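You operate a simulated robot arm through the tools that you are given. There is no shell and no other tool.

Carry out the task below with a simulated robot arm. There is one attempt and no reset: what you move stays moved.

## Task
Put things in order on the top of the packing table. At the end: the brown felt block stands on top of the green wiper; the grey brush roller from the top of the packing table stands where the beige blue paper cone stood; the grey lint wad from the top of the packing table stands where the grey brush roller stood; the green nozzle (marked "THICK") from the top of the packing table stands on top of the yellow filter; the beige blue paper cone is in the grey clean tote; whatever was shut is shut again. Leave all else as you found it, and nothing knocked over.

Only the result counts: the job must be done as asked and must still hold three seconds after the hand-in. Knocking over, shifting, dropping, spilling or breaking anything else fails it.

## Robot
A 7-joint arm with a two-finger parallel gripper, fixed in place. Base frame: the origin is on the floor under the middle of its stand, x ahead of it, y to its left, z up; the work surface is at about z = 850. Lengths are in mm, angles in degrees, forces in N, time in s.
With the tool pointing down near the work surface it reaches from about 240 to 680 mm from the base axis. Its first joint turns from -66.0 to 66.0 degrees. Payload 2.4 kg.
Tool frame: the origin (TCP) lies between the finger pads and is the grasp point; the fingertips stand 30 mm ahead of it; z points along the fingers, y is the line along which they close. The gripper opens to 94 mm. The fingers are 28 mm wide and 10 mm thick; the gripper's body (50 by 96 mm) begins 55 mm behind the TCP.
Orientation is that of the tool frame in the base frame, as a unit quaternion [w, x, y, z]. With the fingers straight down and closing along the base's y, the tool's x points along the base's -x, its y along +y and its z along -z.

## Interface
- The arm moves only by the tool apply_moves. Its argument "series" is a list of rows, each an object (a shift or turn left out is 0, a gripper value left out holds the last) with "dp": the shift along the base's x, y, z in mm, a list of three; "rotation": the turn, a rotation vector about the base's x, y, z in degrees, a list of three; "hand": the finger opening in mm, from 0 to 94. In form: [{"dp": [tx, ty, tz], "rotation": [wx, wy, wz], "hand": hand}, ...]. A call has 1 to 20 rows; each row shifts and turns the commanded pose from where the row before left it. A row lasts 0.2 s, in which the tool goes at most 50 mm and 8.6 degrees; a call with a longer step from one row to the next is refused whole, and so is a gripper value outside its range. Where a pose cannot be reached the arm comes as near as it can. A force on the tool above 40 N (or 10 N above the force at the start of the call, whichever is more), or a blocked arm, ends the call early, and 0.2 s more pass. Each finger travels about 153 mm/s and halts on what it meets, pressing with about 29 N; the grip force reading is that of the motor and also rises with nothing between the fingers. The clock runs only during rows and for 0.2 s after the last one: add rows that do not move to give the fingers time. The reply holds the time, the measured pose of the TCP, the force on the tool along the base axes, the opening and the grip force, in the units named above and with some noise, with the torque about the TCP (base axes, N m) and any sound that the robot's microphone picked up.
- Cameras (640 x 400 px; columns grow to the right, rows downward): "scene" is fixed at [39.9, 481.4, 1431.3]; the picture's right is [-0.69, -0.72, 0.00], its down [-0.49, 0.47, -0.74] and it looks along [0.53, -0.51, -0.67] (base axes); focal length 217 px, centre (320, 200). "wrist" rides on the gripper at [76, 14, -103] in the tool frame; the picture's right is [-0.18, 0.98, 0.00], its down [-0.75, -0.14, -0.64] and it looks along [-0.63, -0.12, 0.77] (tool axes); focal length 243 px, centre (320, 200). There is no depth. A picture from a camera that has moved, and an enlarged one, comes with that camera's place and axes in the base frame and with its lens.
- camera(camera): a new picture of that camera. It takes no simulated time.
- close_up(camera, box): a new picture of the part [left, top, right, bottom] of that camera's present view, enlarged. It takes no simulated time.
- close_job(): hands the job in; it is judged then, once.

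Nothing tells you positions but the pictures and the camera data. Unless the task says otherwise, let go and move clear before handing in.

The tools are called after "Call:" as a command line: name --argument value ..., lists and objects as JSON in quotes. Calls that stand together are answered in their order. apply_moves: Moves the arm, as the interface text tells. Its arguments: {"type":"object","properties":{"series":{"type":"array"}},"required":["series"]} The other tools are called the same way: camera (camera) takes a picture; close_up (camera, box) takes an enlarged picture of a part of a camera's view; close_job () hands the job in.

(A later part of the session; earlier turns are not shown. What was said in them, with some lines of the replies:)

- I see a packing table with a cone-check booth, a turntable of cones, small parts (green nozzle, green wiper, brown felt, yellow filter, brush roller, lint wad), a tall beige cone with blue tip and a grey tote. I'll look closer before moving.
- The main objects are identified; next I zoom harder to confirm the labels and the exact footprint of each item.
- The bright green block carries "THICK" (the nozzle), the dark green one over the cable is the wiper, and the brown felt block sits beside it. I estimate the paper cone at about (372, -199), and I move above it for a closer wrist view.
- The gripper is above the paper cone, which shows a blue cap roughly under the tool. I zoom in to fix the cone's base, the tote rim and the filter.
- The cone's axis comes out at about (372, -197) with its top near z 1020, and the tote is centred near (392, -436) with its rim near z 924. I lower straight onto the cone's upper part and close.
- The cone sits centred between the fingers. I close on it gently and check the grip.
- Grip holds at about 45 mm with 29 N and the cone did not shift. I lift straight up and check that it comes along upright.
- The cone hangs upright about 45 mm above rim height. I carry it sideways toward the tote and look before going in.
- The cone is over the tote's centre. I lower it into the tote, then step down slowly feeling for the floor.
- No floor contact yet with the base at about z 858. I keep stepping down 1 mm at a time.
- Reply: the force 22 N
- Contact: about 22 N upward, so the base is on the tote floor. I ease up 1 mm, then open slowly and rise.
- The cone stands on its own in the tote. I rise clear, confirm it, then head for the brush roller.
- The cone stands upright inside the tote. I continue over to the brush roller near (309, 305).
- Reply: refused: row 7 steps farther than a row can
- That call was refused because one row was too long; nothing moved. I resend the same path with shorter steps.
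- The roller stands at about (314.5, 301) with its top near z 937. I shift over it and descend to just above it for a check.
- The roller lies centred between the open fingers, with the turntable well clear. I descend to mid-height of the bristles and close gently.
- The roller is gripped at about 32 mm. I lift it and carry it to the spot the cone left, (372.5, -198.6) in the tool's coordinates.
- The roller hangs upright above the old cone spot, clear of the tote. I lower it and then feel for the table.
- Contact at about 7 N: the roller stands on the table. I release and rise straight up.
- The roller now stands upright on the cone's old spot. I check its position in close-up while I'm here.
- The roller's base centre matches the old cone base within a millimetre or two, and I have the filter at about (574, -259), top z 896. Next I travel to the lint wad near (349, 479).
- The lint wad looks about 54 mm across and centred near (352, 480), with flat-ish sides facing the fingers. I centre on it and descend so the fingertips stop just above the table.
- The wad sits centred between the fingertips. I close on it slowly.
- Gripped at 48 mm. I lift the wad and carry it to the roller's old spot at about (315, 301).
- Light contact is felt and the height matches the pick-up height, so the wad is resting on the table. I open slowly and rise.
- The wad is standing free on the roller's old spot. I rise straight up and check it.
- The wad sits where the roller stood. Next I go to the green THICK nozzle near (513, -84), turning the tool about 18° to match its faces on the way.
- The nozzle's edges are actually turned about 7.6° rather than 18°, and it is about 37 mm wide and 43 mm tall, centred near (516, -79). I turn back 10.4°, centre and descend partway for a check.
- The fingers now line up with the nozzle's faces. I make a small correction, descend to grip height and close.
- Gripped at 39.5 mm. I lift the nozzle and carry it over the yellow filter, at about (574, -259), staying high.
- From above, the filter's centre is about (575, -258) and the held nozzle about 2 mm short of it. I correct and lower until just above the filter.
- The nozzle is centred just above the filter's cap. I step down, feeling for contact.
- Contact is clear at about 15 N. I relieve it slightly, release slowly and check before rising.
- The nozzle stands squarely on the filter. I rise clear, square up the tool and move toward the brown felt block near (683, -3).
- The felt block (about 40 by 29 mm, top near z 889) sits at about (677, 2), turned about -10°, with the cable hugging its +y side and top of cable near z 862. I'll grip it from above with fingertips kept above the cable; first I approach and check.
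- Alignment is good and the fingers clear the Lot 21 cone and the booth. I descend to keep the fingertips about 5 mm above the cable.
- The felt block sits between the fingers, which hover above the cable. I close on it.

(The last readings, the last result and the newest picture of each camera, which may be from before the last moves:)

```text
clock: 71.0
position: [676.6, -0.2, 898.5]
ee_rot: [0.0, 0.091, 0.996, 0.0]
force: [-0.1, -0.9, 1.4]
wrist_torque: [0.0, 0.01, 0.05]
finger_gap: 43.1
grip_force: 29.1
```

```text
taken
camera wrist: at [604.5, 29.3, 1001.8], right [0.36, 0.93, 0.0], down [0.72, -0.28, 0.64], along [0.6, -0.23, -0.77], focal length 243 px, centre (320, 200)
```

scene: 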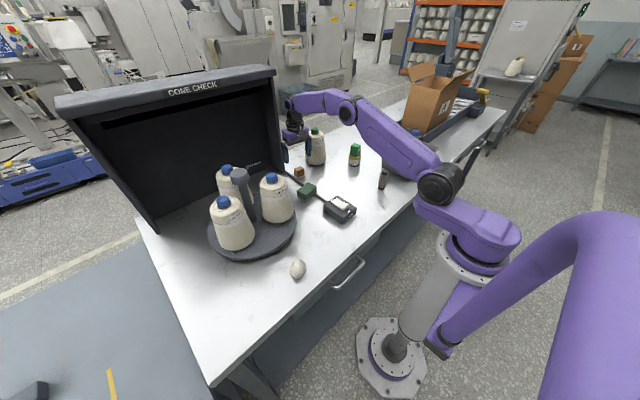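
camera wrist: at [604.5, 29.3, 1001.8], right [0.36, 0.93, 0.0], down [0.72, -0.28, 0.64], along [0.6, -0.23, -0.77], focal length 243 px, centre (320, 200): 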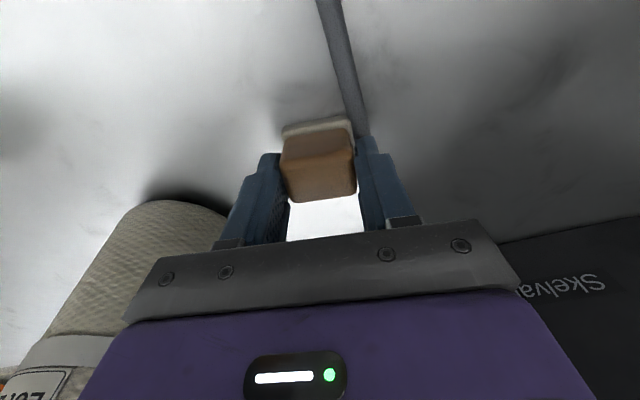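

Call:
apply_moves --series '[{"dp": [0, 0, 6]}, {"dp": [0, 0, 15]}, {"dp": [0, 0, 25]}, {"dp": [0, 0, 0]}]'

Call:
camera --camera "wrist"

Call:
close_up --camera "scene" --box '[260, 110, 350, 210]'

```text
clock: 72.0
position: [676.4, 1.1, 944.9]
ee_rot: [0.0, 0.091, 0.996, 0.0]
force: [-0.8, 0.5, -0.4]
wrist_torque: [-0.01, 0.0, -0.01]
finger_gap: 42.7
grip_force: 29.2
```

```text
taken
camera wrist: at [604.3, 29.3, 1047.9], right [0.36, 0.93, 0.0], down [0.72, -0.28, 0.64], along [0.6, -0.23, -0.77], focal length 243 px, centre (320, 200)
```

wrist: 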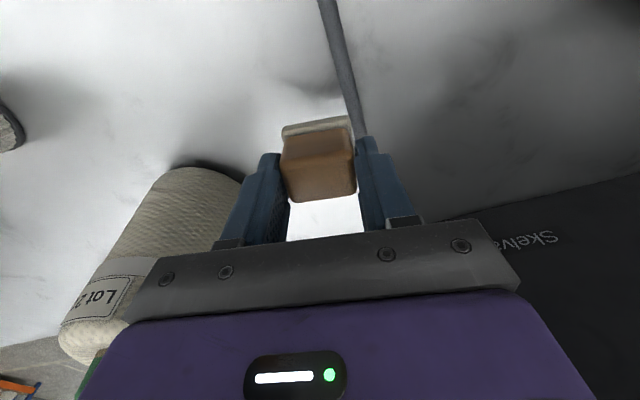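

```text
4.00 times, centred on (305, 160) of scene
camera zoom: at [39.9, 481.4, 1431.3], right [-0.69, -0.72, 0.0], down [-0.49, 0.47, -0.74], along [0.53, -0.51, -0.67], focal length 867 px, centre (380, 360)
```

zoom: 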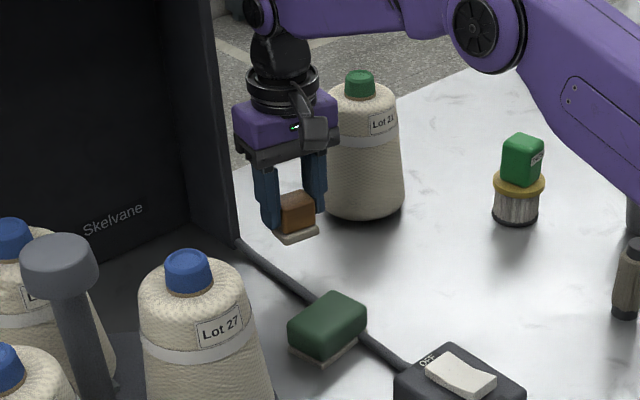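

The felt block came up cleanly with its pad. I raise it more, then carry it over the dark green wiper near (554, 61), turning to match the wiper.

Call:
apply_moves --series '[{"dp": [0, 0, 30]}, {"dp": [0, 0, 35]}, {"dp": [-30, 14, 0], "rotation": [0, 0, 4.6]}, {"dp": [-31, 15, 0], "rotation": [0, 0, 4.6]}, {"dp": [-31, 15, 0], "rotation": [0, 0, 4.7]}, {"dp": [-30.5, 14.8, 0], "rotation": [0, 0, 4.7]}, {"dp": [0, 0, 0]}]'

Call:
camera --camera "wrist"

Call:
close_up --camera "wrist" --box '[250, 30, 400, 160]'

Call:
close_up --camera "scene" --box '[260, 110, 350, 210]'

```text
clock: 73.6
position: [553.2, 56.7, 1007.1]
ee_rot: [0.0, -0.072, 0.997, 0.0]
force: [-0.1, 0.4, 0.0]
wrist_torque: [-0.01, -0.01, 0.0]
finger_gap: 38.6
grip_force: 29.0
```

```text
taken
camera wrist: at [475.8, 62.3, 1111.3], right [0.04, 1.0, 0.0], down [0.77, -0.03, 0.64], along [0.64, -0.03, -0.77], focal length 243 px, centre (320, 200)
```

wrist: 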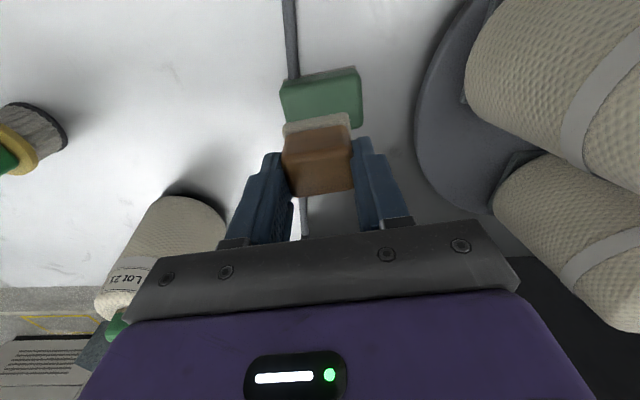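

```text
3.08 times, centred on (325, 95) of wrist
camera zoom: at [475.8, 62.3, 1111.3], right [0.04, 1.0, 0.0], down [0.77, -0.03, 0.64], along [0.64, -0.03, -0.77], focal length 746 px, centre (305, 523)
```

zoom: 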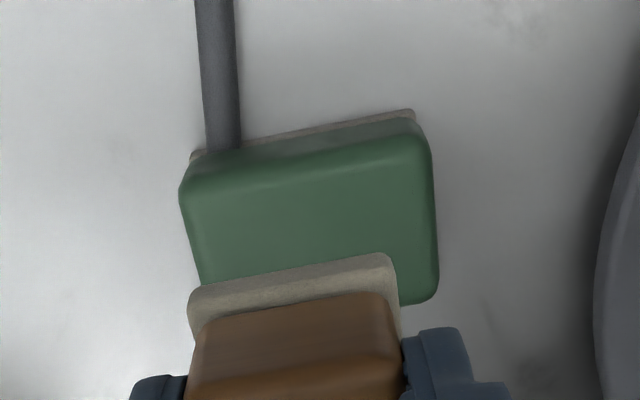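

```text
4.00 times, centred on (305, 160) of scene
camera zoom: at [39.8, 481.4, 1431.3], right [-0.69, -0.72, 0.0], down [-0.49, 0.47, -0.74], along [0.53, -0.51, -0.67], focal length 867 px, centre (380, 360)
```

zoom: 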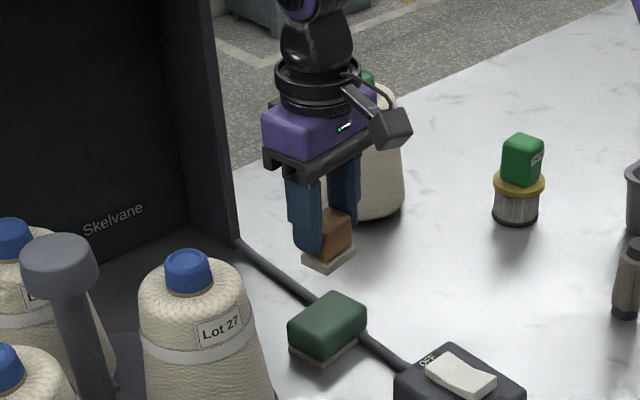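

The finger gap fell from 43 to 38.6 mm, so the block slipped a little in the grip. I check whether it is still creeping before doing anything else.

Call:
apply_moves --series '[{"dp": [0, 0, 0]}]'

Call:
close_up --camera "wrist" --box '[250, 90, 400, 220]'

Call:
close_up --camera "scene" --box '[320, 140, 360, 190]'

```text
clock: 74.0
position: [553.1, 56.6, 1007.7]
ee_rot: [0.0, -0.072, 0.997, 0.0]
force: [0.4, -0.3, -0.7]
wrist_torque: [-0.02, 0.02, 0.01]
finger_gap: 38.8
grip_force: 28.7
```

```text
3.08 times, centred on (325, 155) of wrist
camera zoom: at [476.1, 62.2, 1111.4], right [0.04, 1.0, 0.0], down [0.77, -0.03, 0.64], along [0.64, -0.03, -0.77], focal length 746 px, centre (305, 338)
```

zoom: 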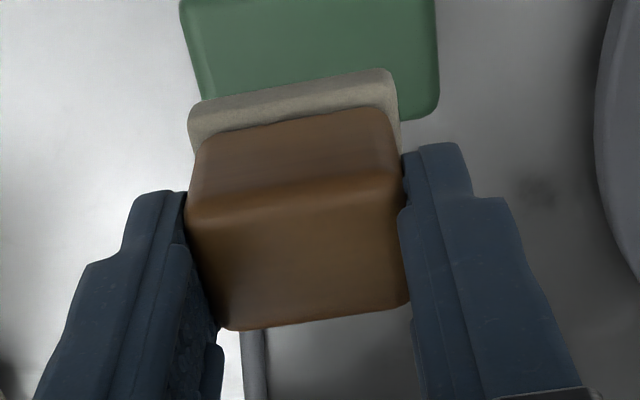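

```text
8.00 times, centred on (340, 165) of scene
camera zoom: at [39.9, 481.4, 1431.3], right [-0.69, -0.72, 0.0], down [-0.49, 0.47, -0.74], along [0.53, -0.51, -0.67], focal length 1735 px, centre (160, 480)
```

zoom: 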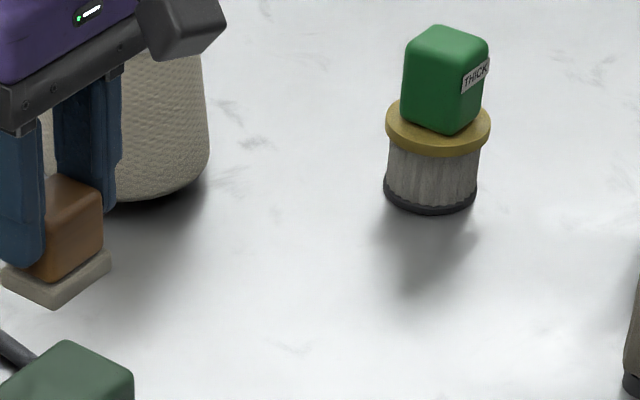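

The grip is stable at 38.7 mm; the fingers settled on the block's flat sides. The felt's centre is about (554, 59) and the wiper's about (555.5, 62.5), so I shift slightly and lower slowly to just above it.

Call:
apply_moves --series '[{"dp": [0.7, 1.7, -5]}, {"dp": [0.8, 1.8, -10]}, {"dp": [0, 0, -15]}, {"dp": [0, 0, -15]}, {"dp": [0, 0, -8]}, {"dp": [0, 0, -3]}, {"dp": [0, 0, 0]}]'

Call:
camera --camera "wrist"

Call:
close_up --camera "scene" --box '[280, 140, 340, 210]'

Call:
close_up --camera "wrist" --box '[250, 70, 400, 200]'

```text
clock: 75.6
position: [554.8, 62.1, 952.5]
ee_rot: [-0.001, -0.072, 0.997, 0.0]
force: [0.3, -0.4, 0.3]
wrist_torque: [-0.01, -0.02, -0.02]
finger_gap: 38.8
grip_force: 29.0
```

```text
taken
camera wrist: at [477.9, 67.4, 1056.7], right [0.04, 1.0, 0.0], down [0.77, -0.03, 0.64], along [0.64, -0.03, -0.77], focal length 243 px, centre (320, 200)
```

wrist: 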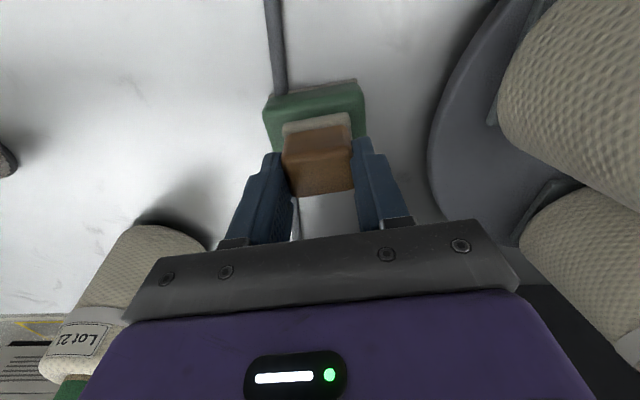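

```text
5.71 times, centred on (310, 175) of scene
camera zoom: at [39.9, 481.4, 1431.3], right [-0.69, -0.72, 0.0], down [-0.49, 0.47, -0.74], along [0.53, -0.51, -0.67], focal length 1239 px, centre (377, 343)
```

zoom: 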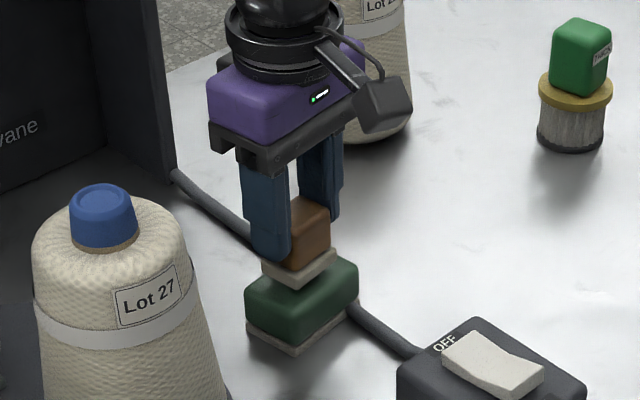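

```text
3.08 times, centred on (325, 135) of wrist
camera zoom: at [477.9, 67.4, 1056.7], right [0.04, 1.0, 0.0], down [0.77, -0.03, 0.64], along [0.64, -0.03, -0.77], focal length 746 px, centre (305, 400)
```

zoom: 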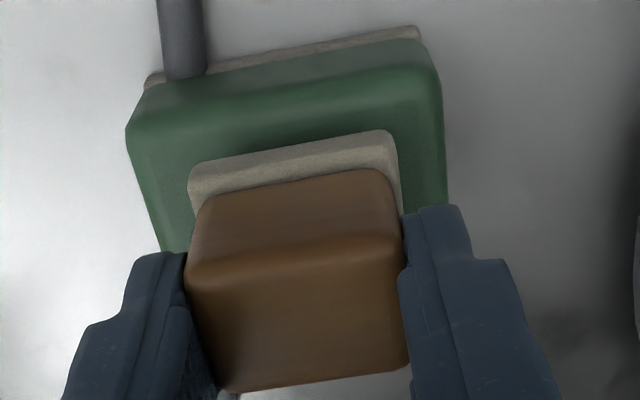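

Centred sideways; about 2.5 mm forward is still needed. I correct and then step down feeling for the wiper.

Call:
apply_moves --series '[{"dp": [2.5, 0, -2]}, {"dp": [0, 0, -3]}, {"dp": [0, 0, -2]}, {"dp": [0, 0, 0]}]'

Call:
apply_moves --series '[{"dp": [0, 0, -1.5]}, {"dp": [0, 0, -1]}, {"dp": [0, 0, 0]}]'

```text
clock: 76.6
position: [557.7, 62.9, 946.7]
ee_rot: [0.001, -0.072, 0.997, 0.0]
force: [-0.3, 0.8, 0.3]
wrist_torque: [0.0, 0.02, 0.01]
finger_gap: 38.6
grip_force: 28.9
```

```text
clock: 77.4
position: [556.9, 62.8, 944.9]
ee_rot: [0.0, -0.072, 0.997, 0.0]
force: [-0.1, 0.0, -0.3]
wrist_torque: [-0.01, -0.02, 0.03]
finger_gap: 38.9
grip_force: 29.3
```

Call:
apply_moves --series '[{"dp": [0, 0, -1]}, {"dp": [0, 0, -1]}, {"dp": [0, 0, 0]}]'

Call:
apply_moves --series '[{"dp": [0, 0, -1]}, {"dp": [0, 0, -0.5]}, {"dp": [0, 0, 0]}]'

Call:
close_up --camera "scene" --box '[290, 160, 330, 210]'

```text
clock: 78.2
position: [558.3, 62.6, 944.9]
ee_rot: [0.0, -0.072, 0.997, 0.0]
force: [-4.8, -0.1, 17.8]
wrist_torque: [0.03, 0.41, -0.03]
finger_gap: 39.0
grip_force: 29.3
```

```text
clock: 79.0
position: [558.6, 62.3, 942.5]
ee_rot: [0.003, -0.071, 0.997, 0.001]
force: [-1.7, -0.1, 30.1]
wrist_torque: [0.02, 0.07, -0.02]
finger_gap: 38.6
grip_force: 28.9
```

```text
8.00 times, centred on (310, 185) of scene
camera zoom: at [39.3, 481.3, 1431.3], right [-0.69, -0.72, 0.0], down [-0.49, 0.47, -0.74], along [0.53, -0.51, -0.67], focal length 1735 px, centre (400, 320)
```

zoom: 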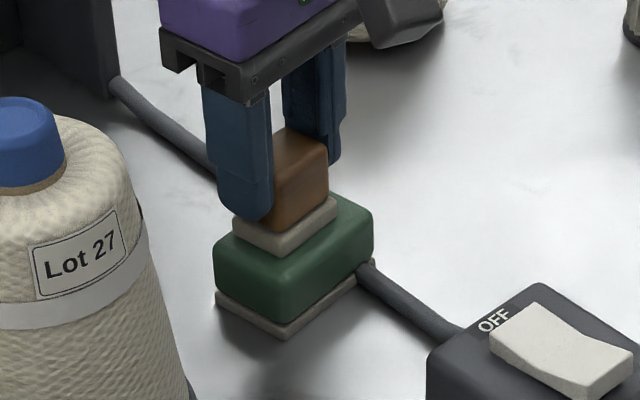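

Contact at about 30 N now and the block has gone flush on the wiper. I ease off the pressure before releasing.

Call:
apply_moves --series '[{"dp": [0, 0, 1]}, {"dp": [0, 0, 0.5]}, {"dp": [0, 0, 0]}]'

Call:
close_up --camera "wrist" --box '[250, 70, 400, 200]'

```text
clock: 79.8
position: [558.9, 62.7, 943.2]
ee_rot: [0.001, -0.071, 0.997, -0.001]
force: [5.9, 1.3, 15.1]
wrist_torque: [0.1, -0.42, -0.01]
finger_gap: 38.7
grip_force: 29.1
```

```text
3.08 times, centred on (325, 135) of wrist
camera zoom: at [481.2, 67.8, 1046.2], right [0.04, 1.0, 0.0], down [0.77, -0.03, 0.64], along [0.64, -0.03, -0.77], focal length 746 px, centre (305, 400)
```

zoom: 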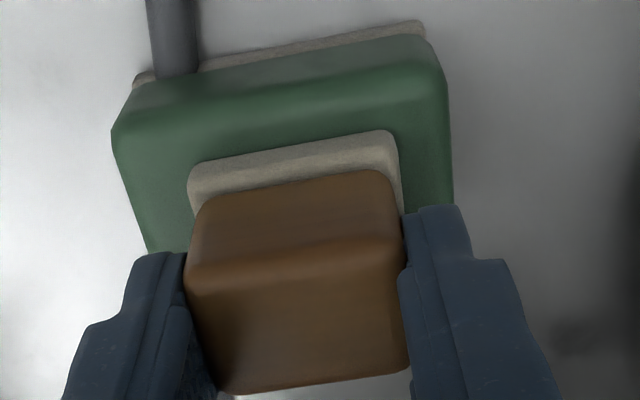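

Call:
apply_moves --series '[{"dp": [0, 0, 0.6]}, {"dp": [0, 0, 0]}]'

```text
clock: 80.4
position: [558.4, 62.5, 943.2]
ee_rot: [-0.002, -0.072, 0.997, 0.0]
force: [1.5, -0.6, 9.0]
wrist_torque: [0.03, -0.26, 0.01]
finger_gap: 39.0
grip_force: 28.9
```

Call:
apply_moves --series '[{"dp": [0, 0, 0.6]}, {"dp": [0, 0, 0]}]'

```text
clock: 81.0
position: [556.7, 62.5, 942.4]
ee_rot: [-0.003, -0.071, 0.997, 0.0]
force: [0.7, 0.3, -0.9]
wrist_torque: [0.0, 0.02, 0.0]
finger_gap: 38.8
grip_force: 29.1
```

The load is now zero with the felt just resting on the wiper. I open slowly and check.

Call:
apply_moves --series '[{"dp": [0, 0, -0.3]}, {"hand": 40}, {"hand": 42}, {"hand": 46}, {"hand": 54}, {"hand": 64}, {"hand": 74}, {"dp": [0, 0, 0]}]'

Call:
camera --camera "wrist"

Call:
close_up --camera "scene" --box '[290, 160, 330, 210]'

```text
clock: 82.8
position: [558.6, 62.9, 944.6]
ee_rot: [0.001, -0.071, 0.997, 0.0]
force: [-0.4, -0.1, -0.1]
wrist_torque: [-0.02, -0.03, 0.02]
finger_gap: 74.0
grip_force: 0.1
```

```text
taken
camera wrist: at [481.0, 67.8, 1046.9], right [0.04, 1.0, 0.0], down [0.77, -0.03, 0.64], along [0.64, -0.03, -0.77], focal length 243 px, centre (320, 200)
```

wrist: 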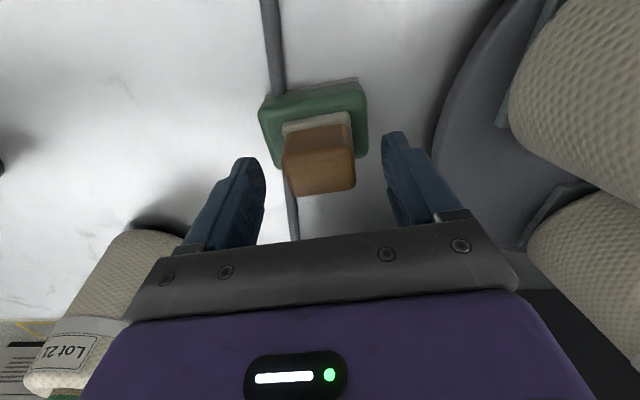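

```text
8.00 times, centred on (310, 185) of scene
camera zoom: at [39.9, 481.4, 1431.3], right [-0.69, -0.72, 0.0], down [-0.49, 0.47, -0.74], along [0.53, -0.51, -0.67], focal length 1735 px, centre (400, 320)
```

zoom: 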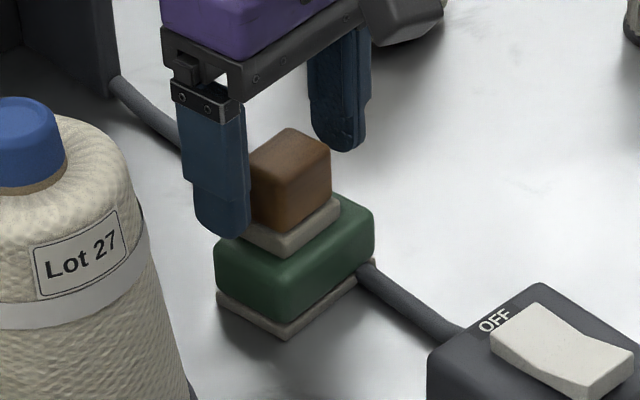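

The felt block stands flat on the wiper and the wiper hasn't moved. I rise clear and inspect everything.

Call:
apply_moves --series '[{"dp": [0, 0, 10], "hand": 80}, {"dp": [0, 0, 25], "hand": 90}, {"dp": [0, 0, 40], "hand": 94}, {"dp": [0, 0, 45]}, {"dp": [0, 0, 45]}, {"dp": [-20, -15, 35], "rotation": [0, 0, -4]}, {"dp": [-25, -20, 30], "rotation": [0, 0, -4.2]}, {"dp": [-30, -25, 25]}, {"dp": [-30, -25, 0]}, {"dp": [-30, -25, 0]}, {"dp": [0, 0, 0]}]'

Call:
camera --camera "scene"

Call:
camera --camera "wrist"

Call:
close_up --camera "scene" --box '[270, 110, 450, 230]'

Call:
close_up --camera "scene" --box '[190, 220, 370, 340]'

```text
clock: 85.2
position: [422.4, -48.2, 1200.2]
ee_rot: [0.0, 0.001, 1.0, 0.001]
force: [-0.3, 0.2, 0.4]
wrist_torque: [-0.03, 0.0, 0.0]
finger_gap: 94.2
grip_force: 0.0
```

```text
taken
```

scene: 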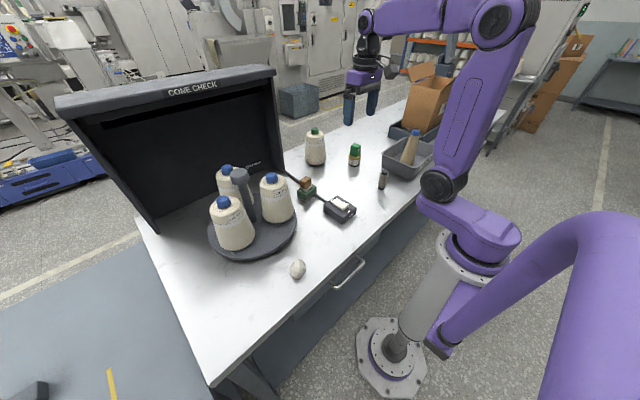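

```text
taken
camera wrist: at [345.9, -31.8, 1303.4], right [0.18, 0.98, 0.0], down [0.75, -0.14, 0.64], along [0.63, -0.12, -0.77], focal length 243 px, centre (320, 200)
```

wrist: 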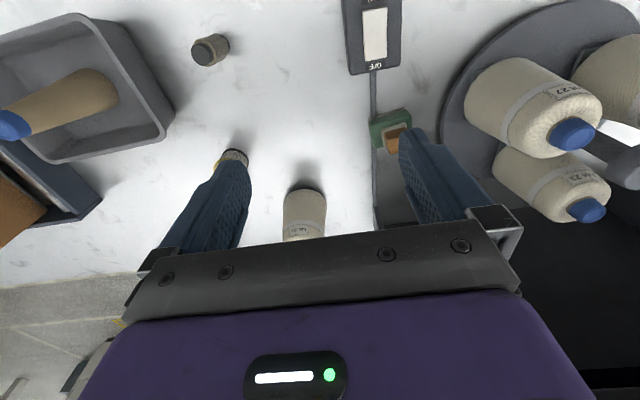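

```text
3.33 times, centred on (360, 170) of scene
camera zoom: at [39.9, 481.3, 1431.3], right [-0.69, -0.72, 0.0], down [-0.49, 0.47, -0.74], along [0.53, -0.51, -0.67], focal length 723 px, centre (187, 300)
```

zoom: 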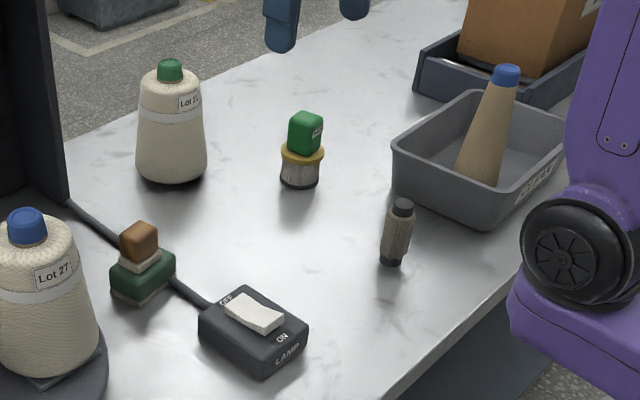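

```text
3.33 times, centred on (280, 280) of scene
camera zoom: at [39.9, 481.3, 1431.3], right [-0.69, -0.72, 0.0], down [-0.49, 0.47, -0.74], along [0.53, -0.51, -0.67], focal length 723 px, centre (453, -67)
```

zoom: 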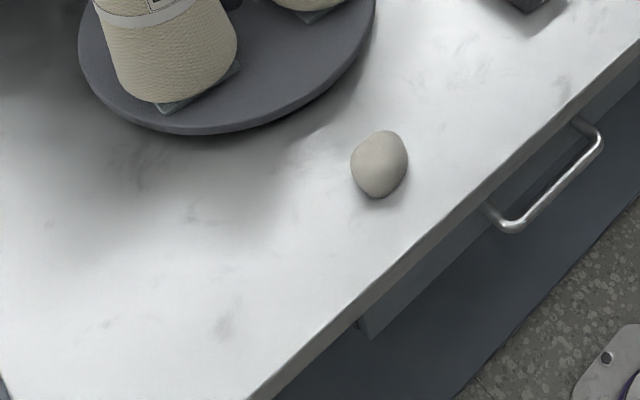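

Everything is in place; I take one last close look at the two stacks before handing in.

Call:
close_up --camera "scene" --box '[290, 160, 330, 210]'

Call:
close_up --camera "scene" --box '[335, 130, 375, 180]'

Call:
close_up --camera "wrist" --box '[350, 90, 430, 170]'

```text
8.00 times, centred on (310, 185) of scene
camera zoom: at [39.9, 481.3, 1431.3], right [-0.69, -0.72, 0.0], down [-0.49, 0.47, -0.74], along [0.53, -0.51, -0.67], focal length 1735 px, centre (400, 320)
```

zoom: 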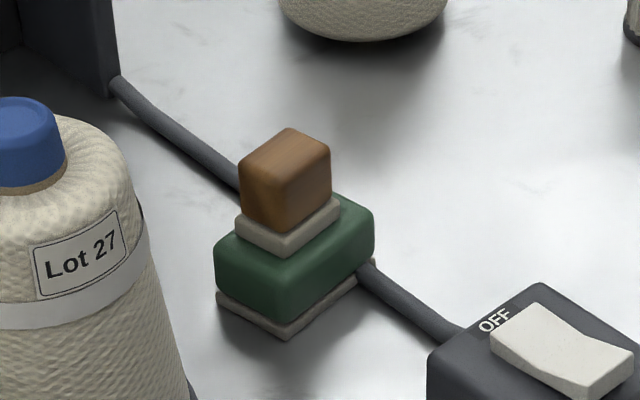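

```text
8.00 times, centred on (355, 155) of scene
camera zoom: at [39.9, 481.3, 1431.3], right [-0.69, -0.72, 0.0], down [-0.49, 0.47, -0.74], along [0.53, -0.51, -0.67], focal length 1735 px, centre (40, 560)
```

zoom: 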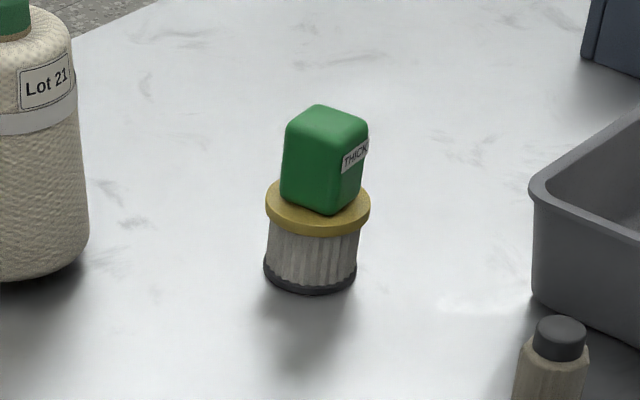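

```text
5.00 times, centred on (390, 130) of wrist
camera zoom: at [345.9, -31.8, 1303.4], right [0.18, 0.98, 0.0], down [0.75, -0.14, 0.64], along [0.63, -0.12, -0.77], focal length 1213 px, centre (-30, 550)
```

zoom: 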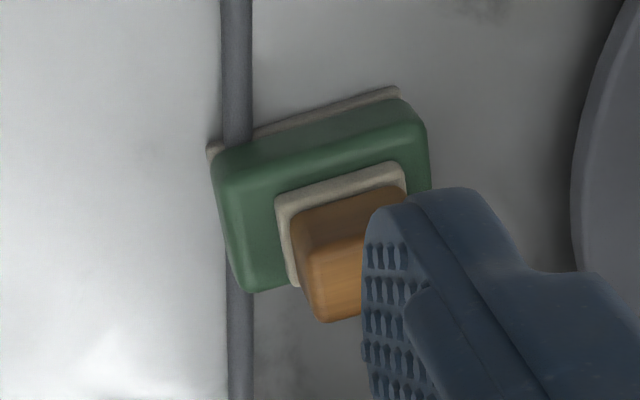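

Both stacks are level and stable: the felt block is on the wiper and the THICK nozzle is on the filter. The cone stands in the tote, the roller and the lint wad are in their new spots, and the drawer was never opened. The arm is clear and the hand is open, so I'm handing in.

Call:
close_job

```text
The job is handed in.
```

The job is handed in. In the last pictures every item was in its place, upright and still:

- **Brown felt block:** it stands flat on top of the green wiper. It slipped a few millimetres in the grip while being carried. It was not dropped, and the wiper did not move.
- **Grey brush roller:** it stands where the paper cone stood, within about 2 mm.
- **Grey lint wad:** it sits where the roller stood, within about 4 mm.
- **Green "THICK" nozzle:** it stands on top of the yellow filter.
- **Beige blue paper cone:** it stands upright in the grey clean tote.

I never opened the drawer, so there was nothing to shut again. I saw nothing else moved or knocked over, and the arm was clear with the gripper open at hand-in.
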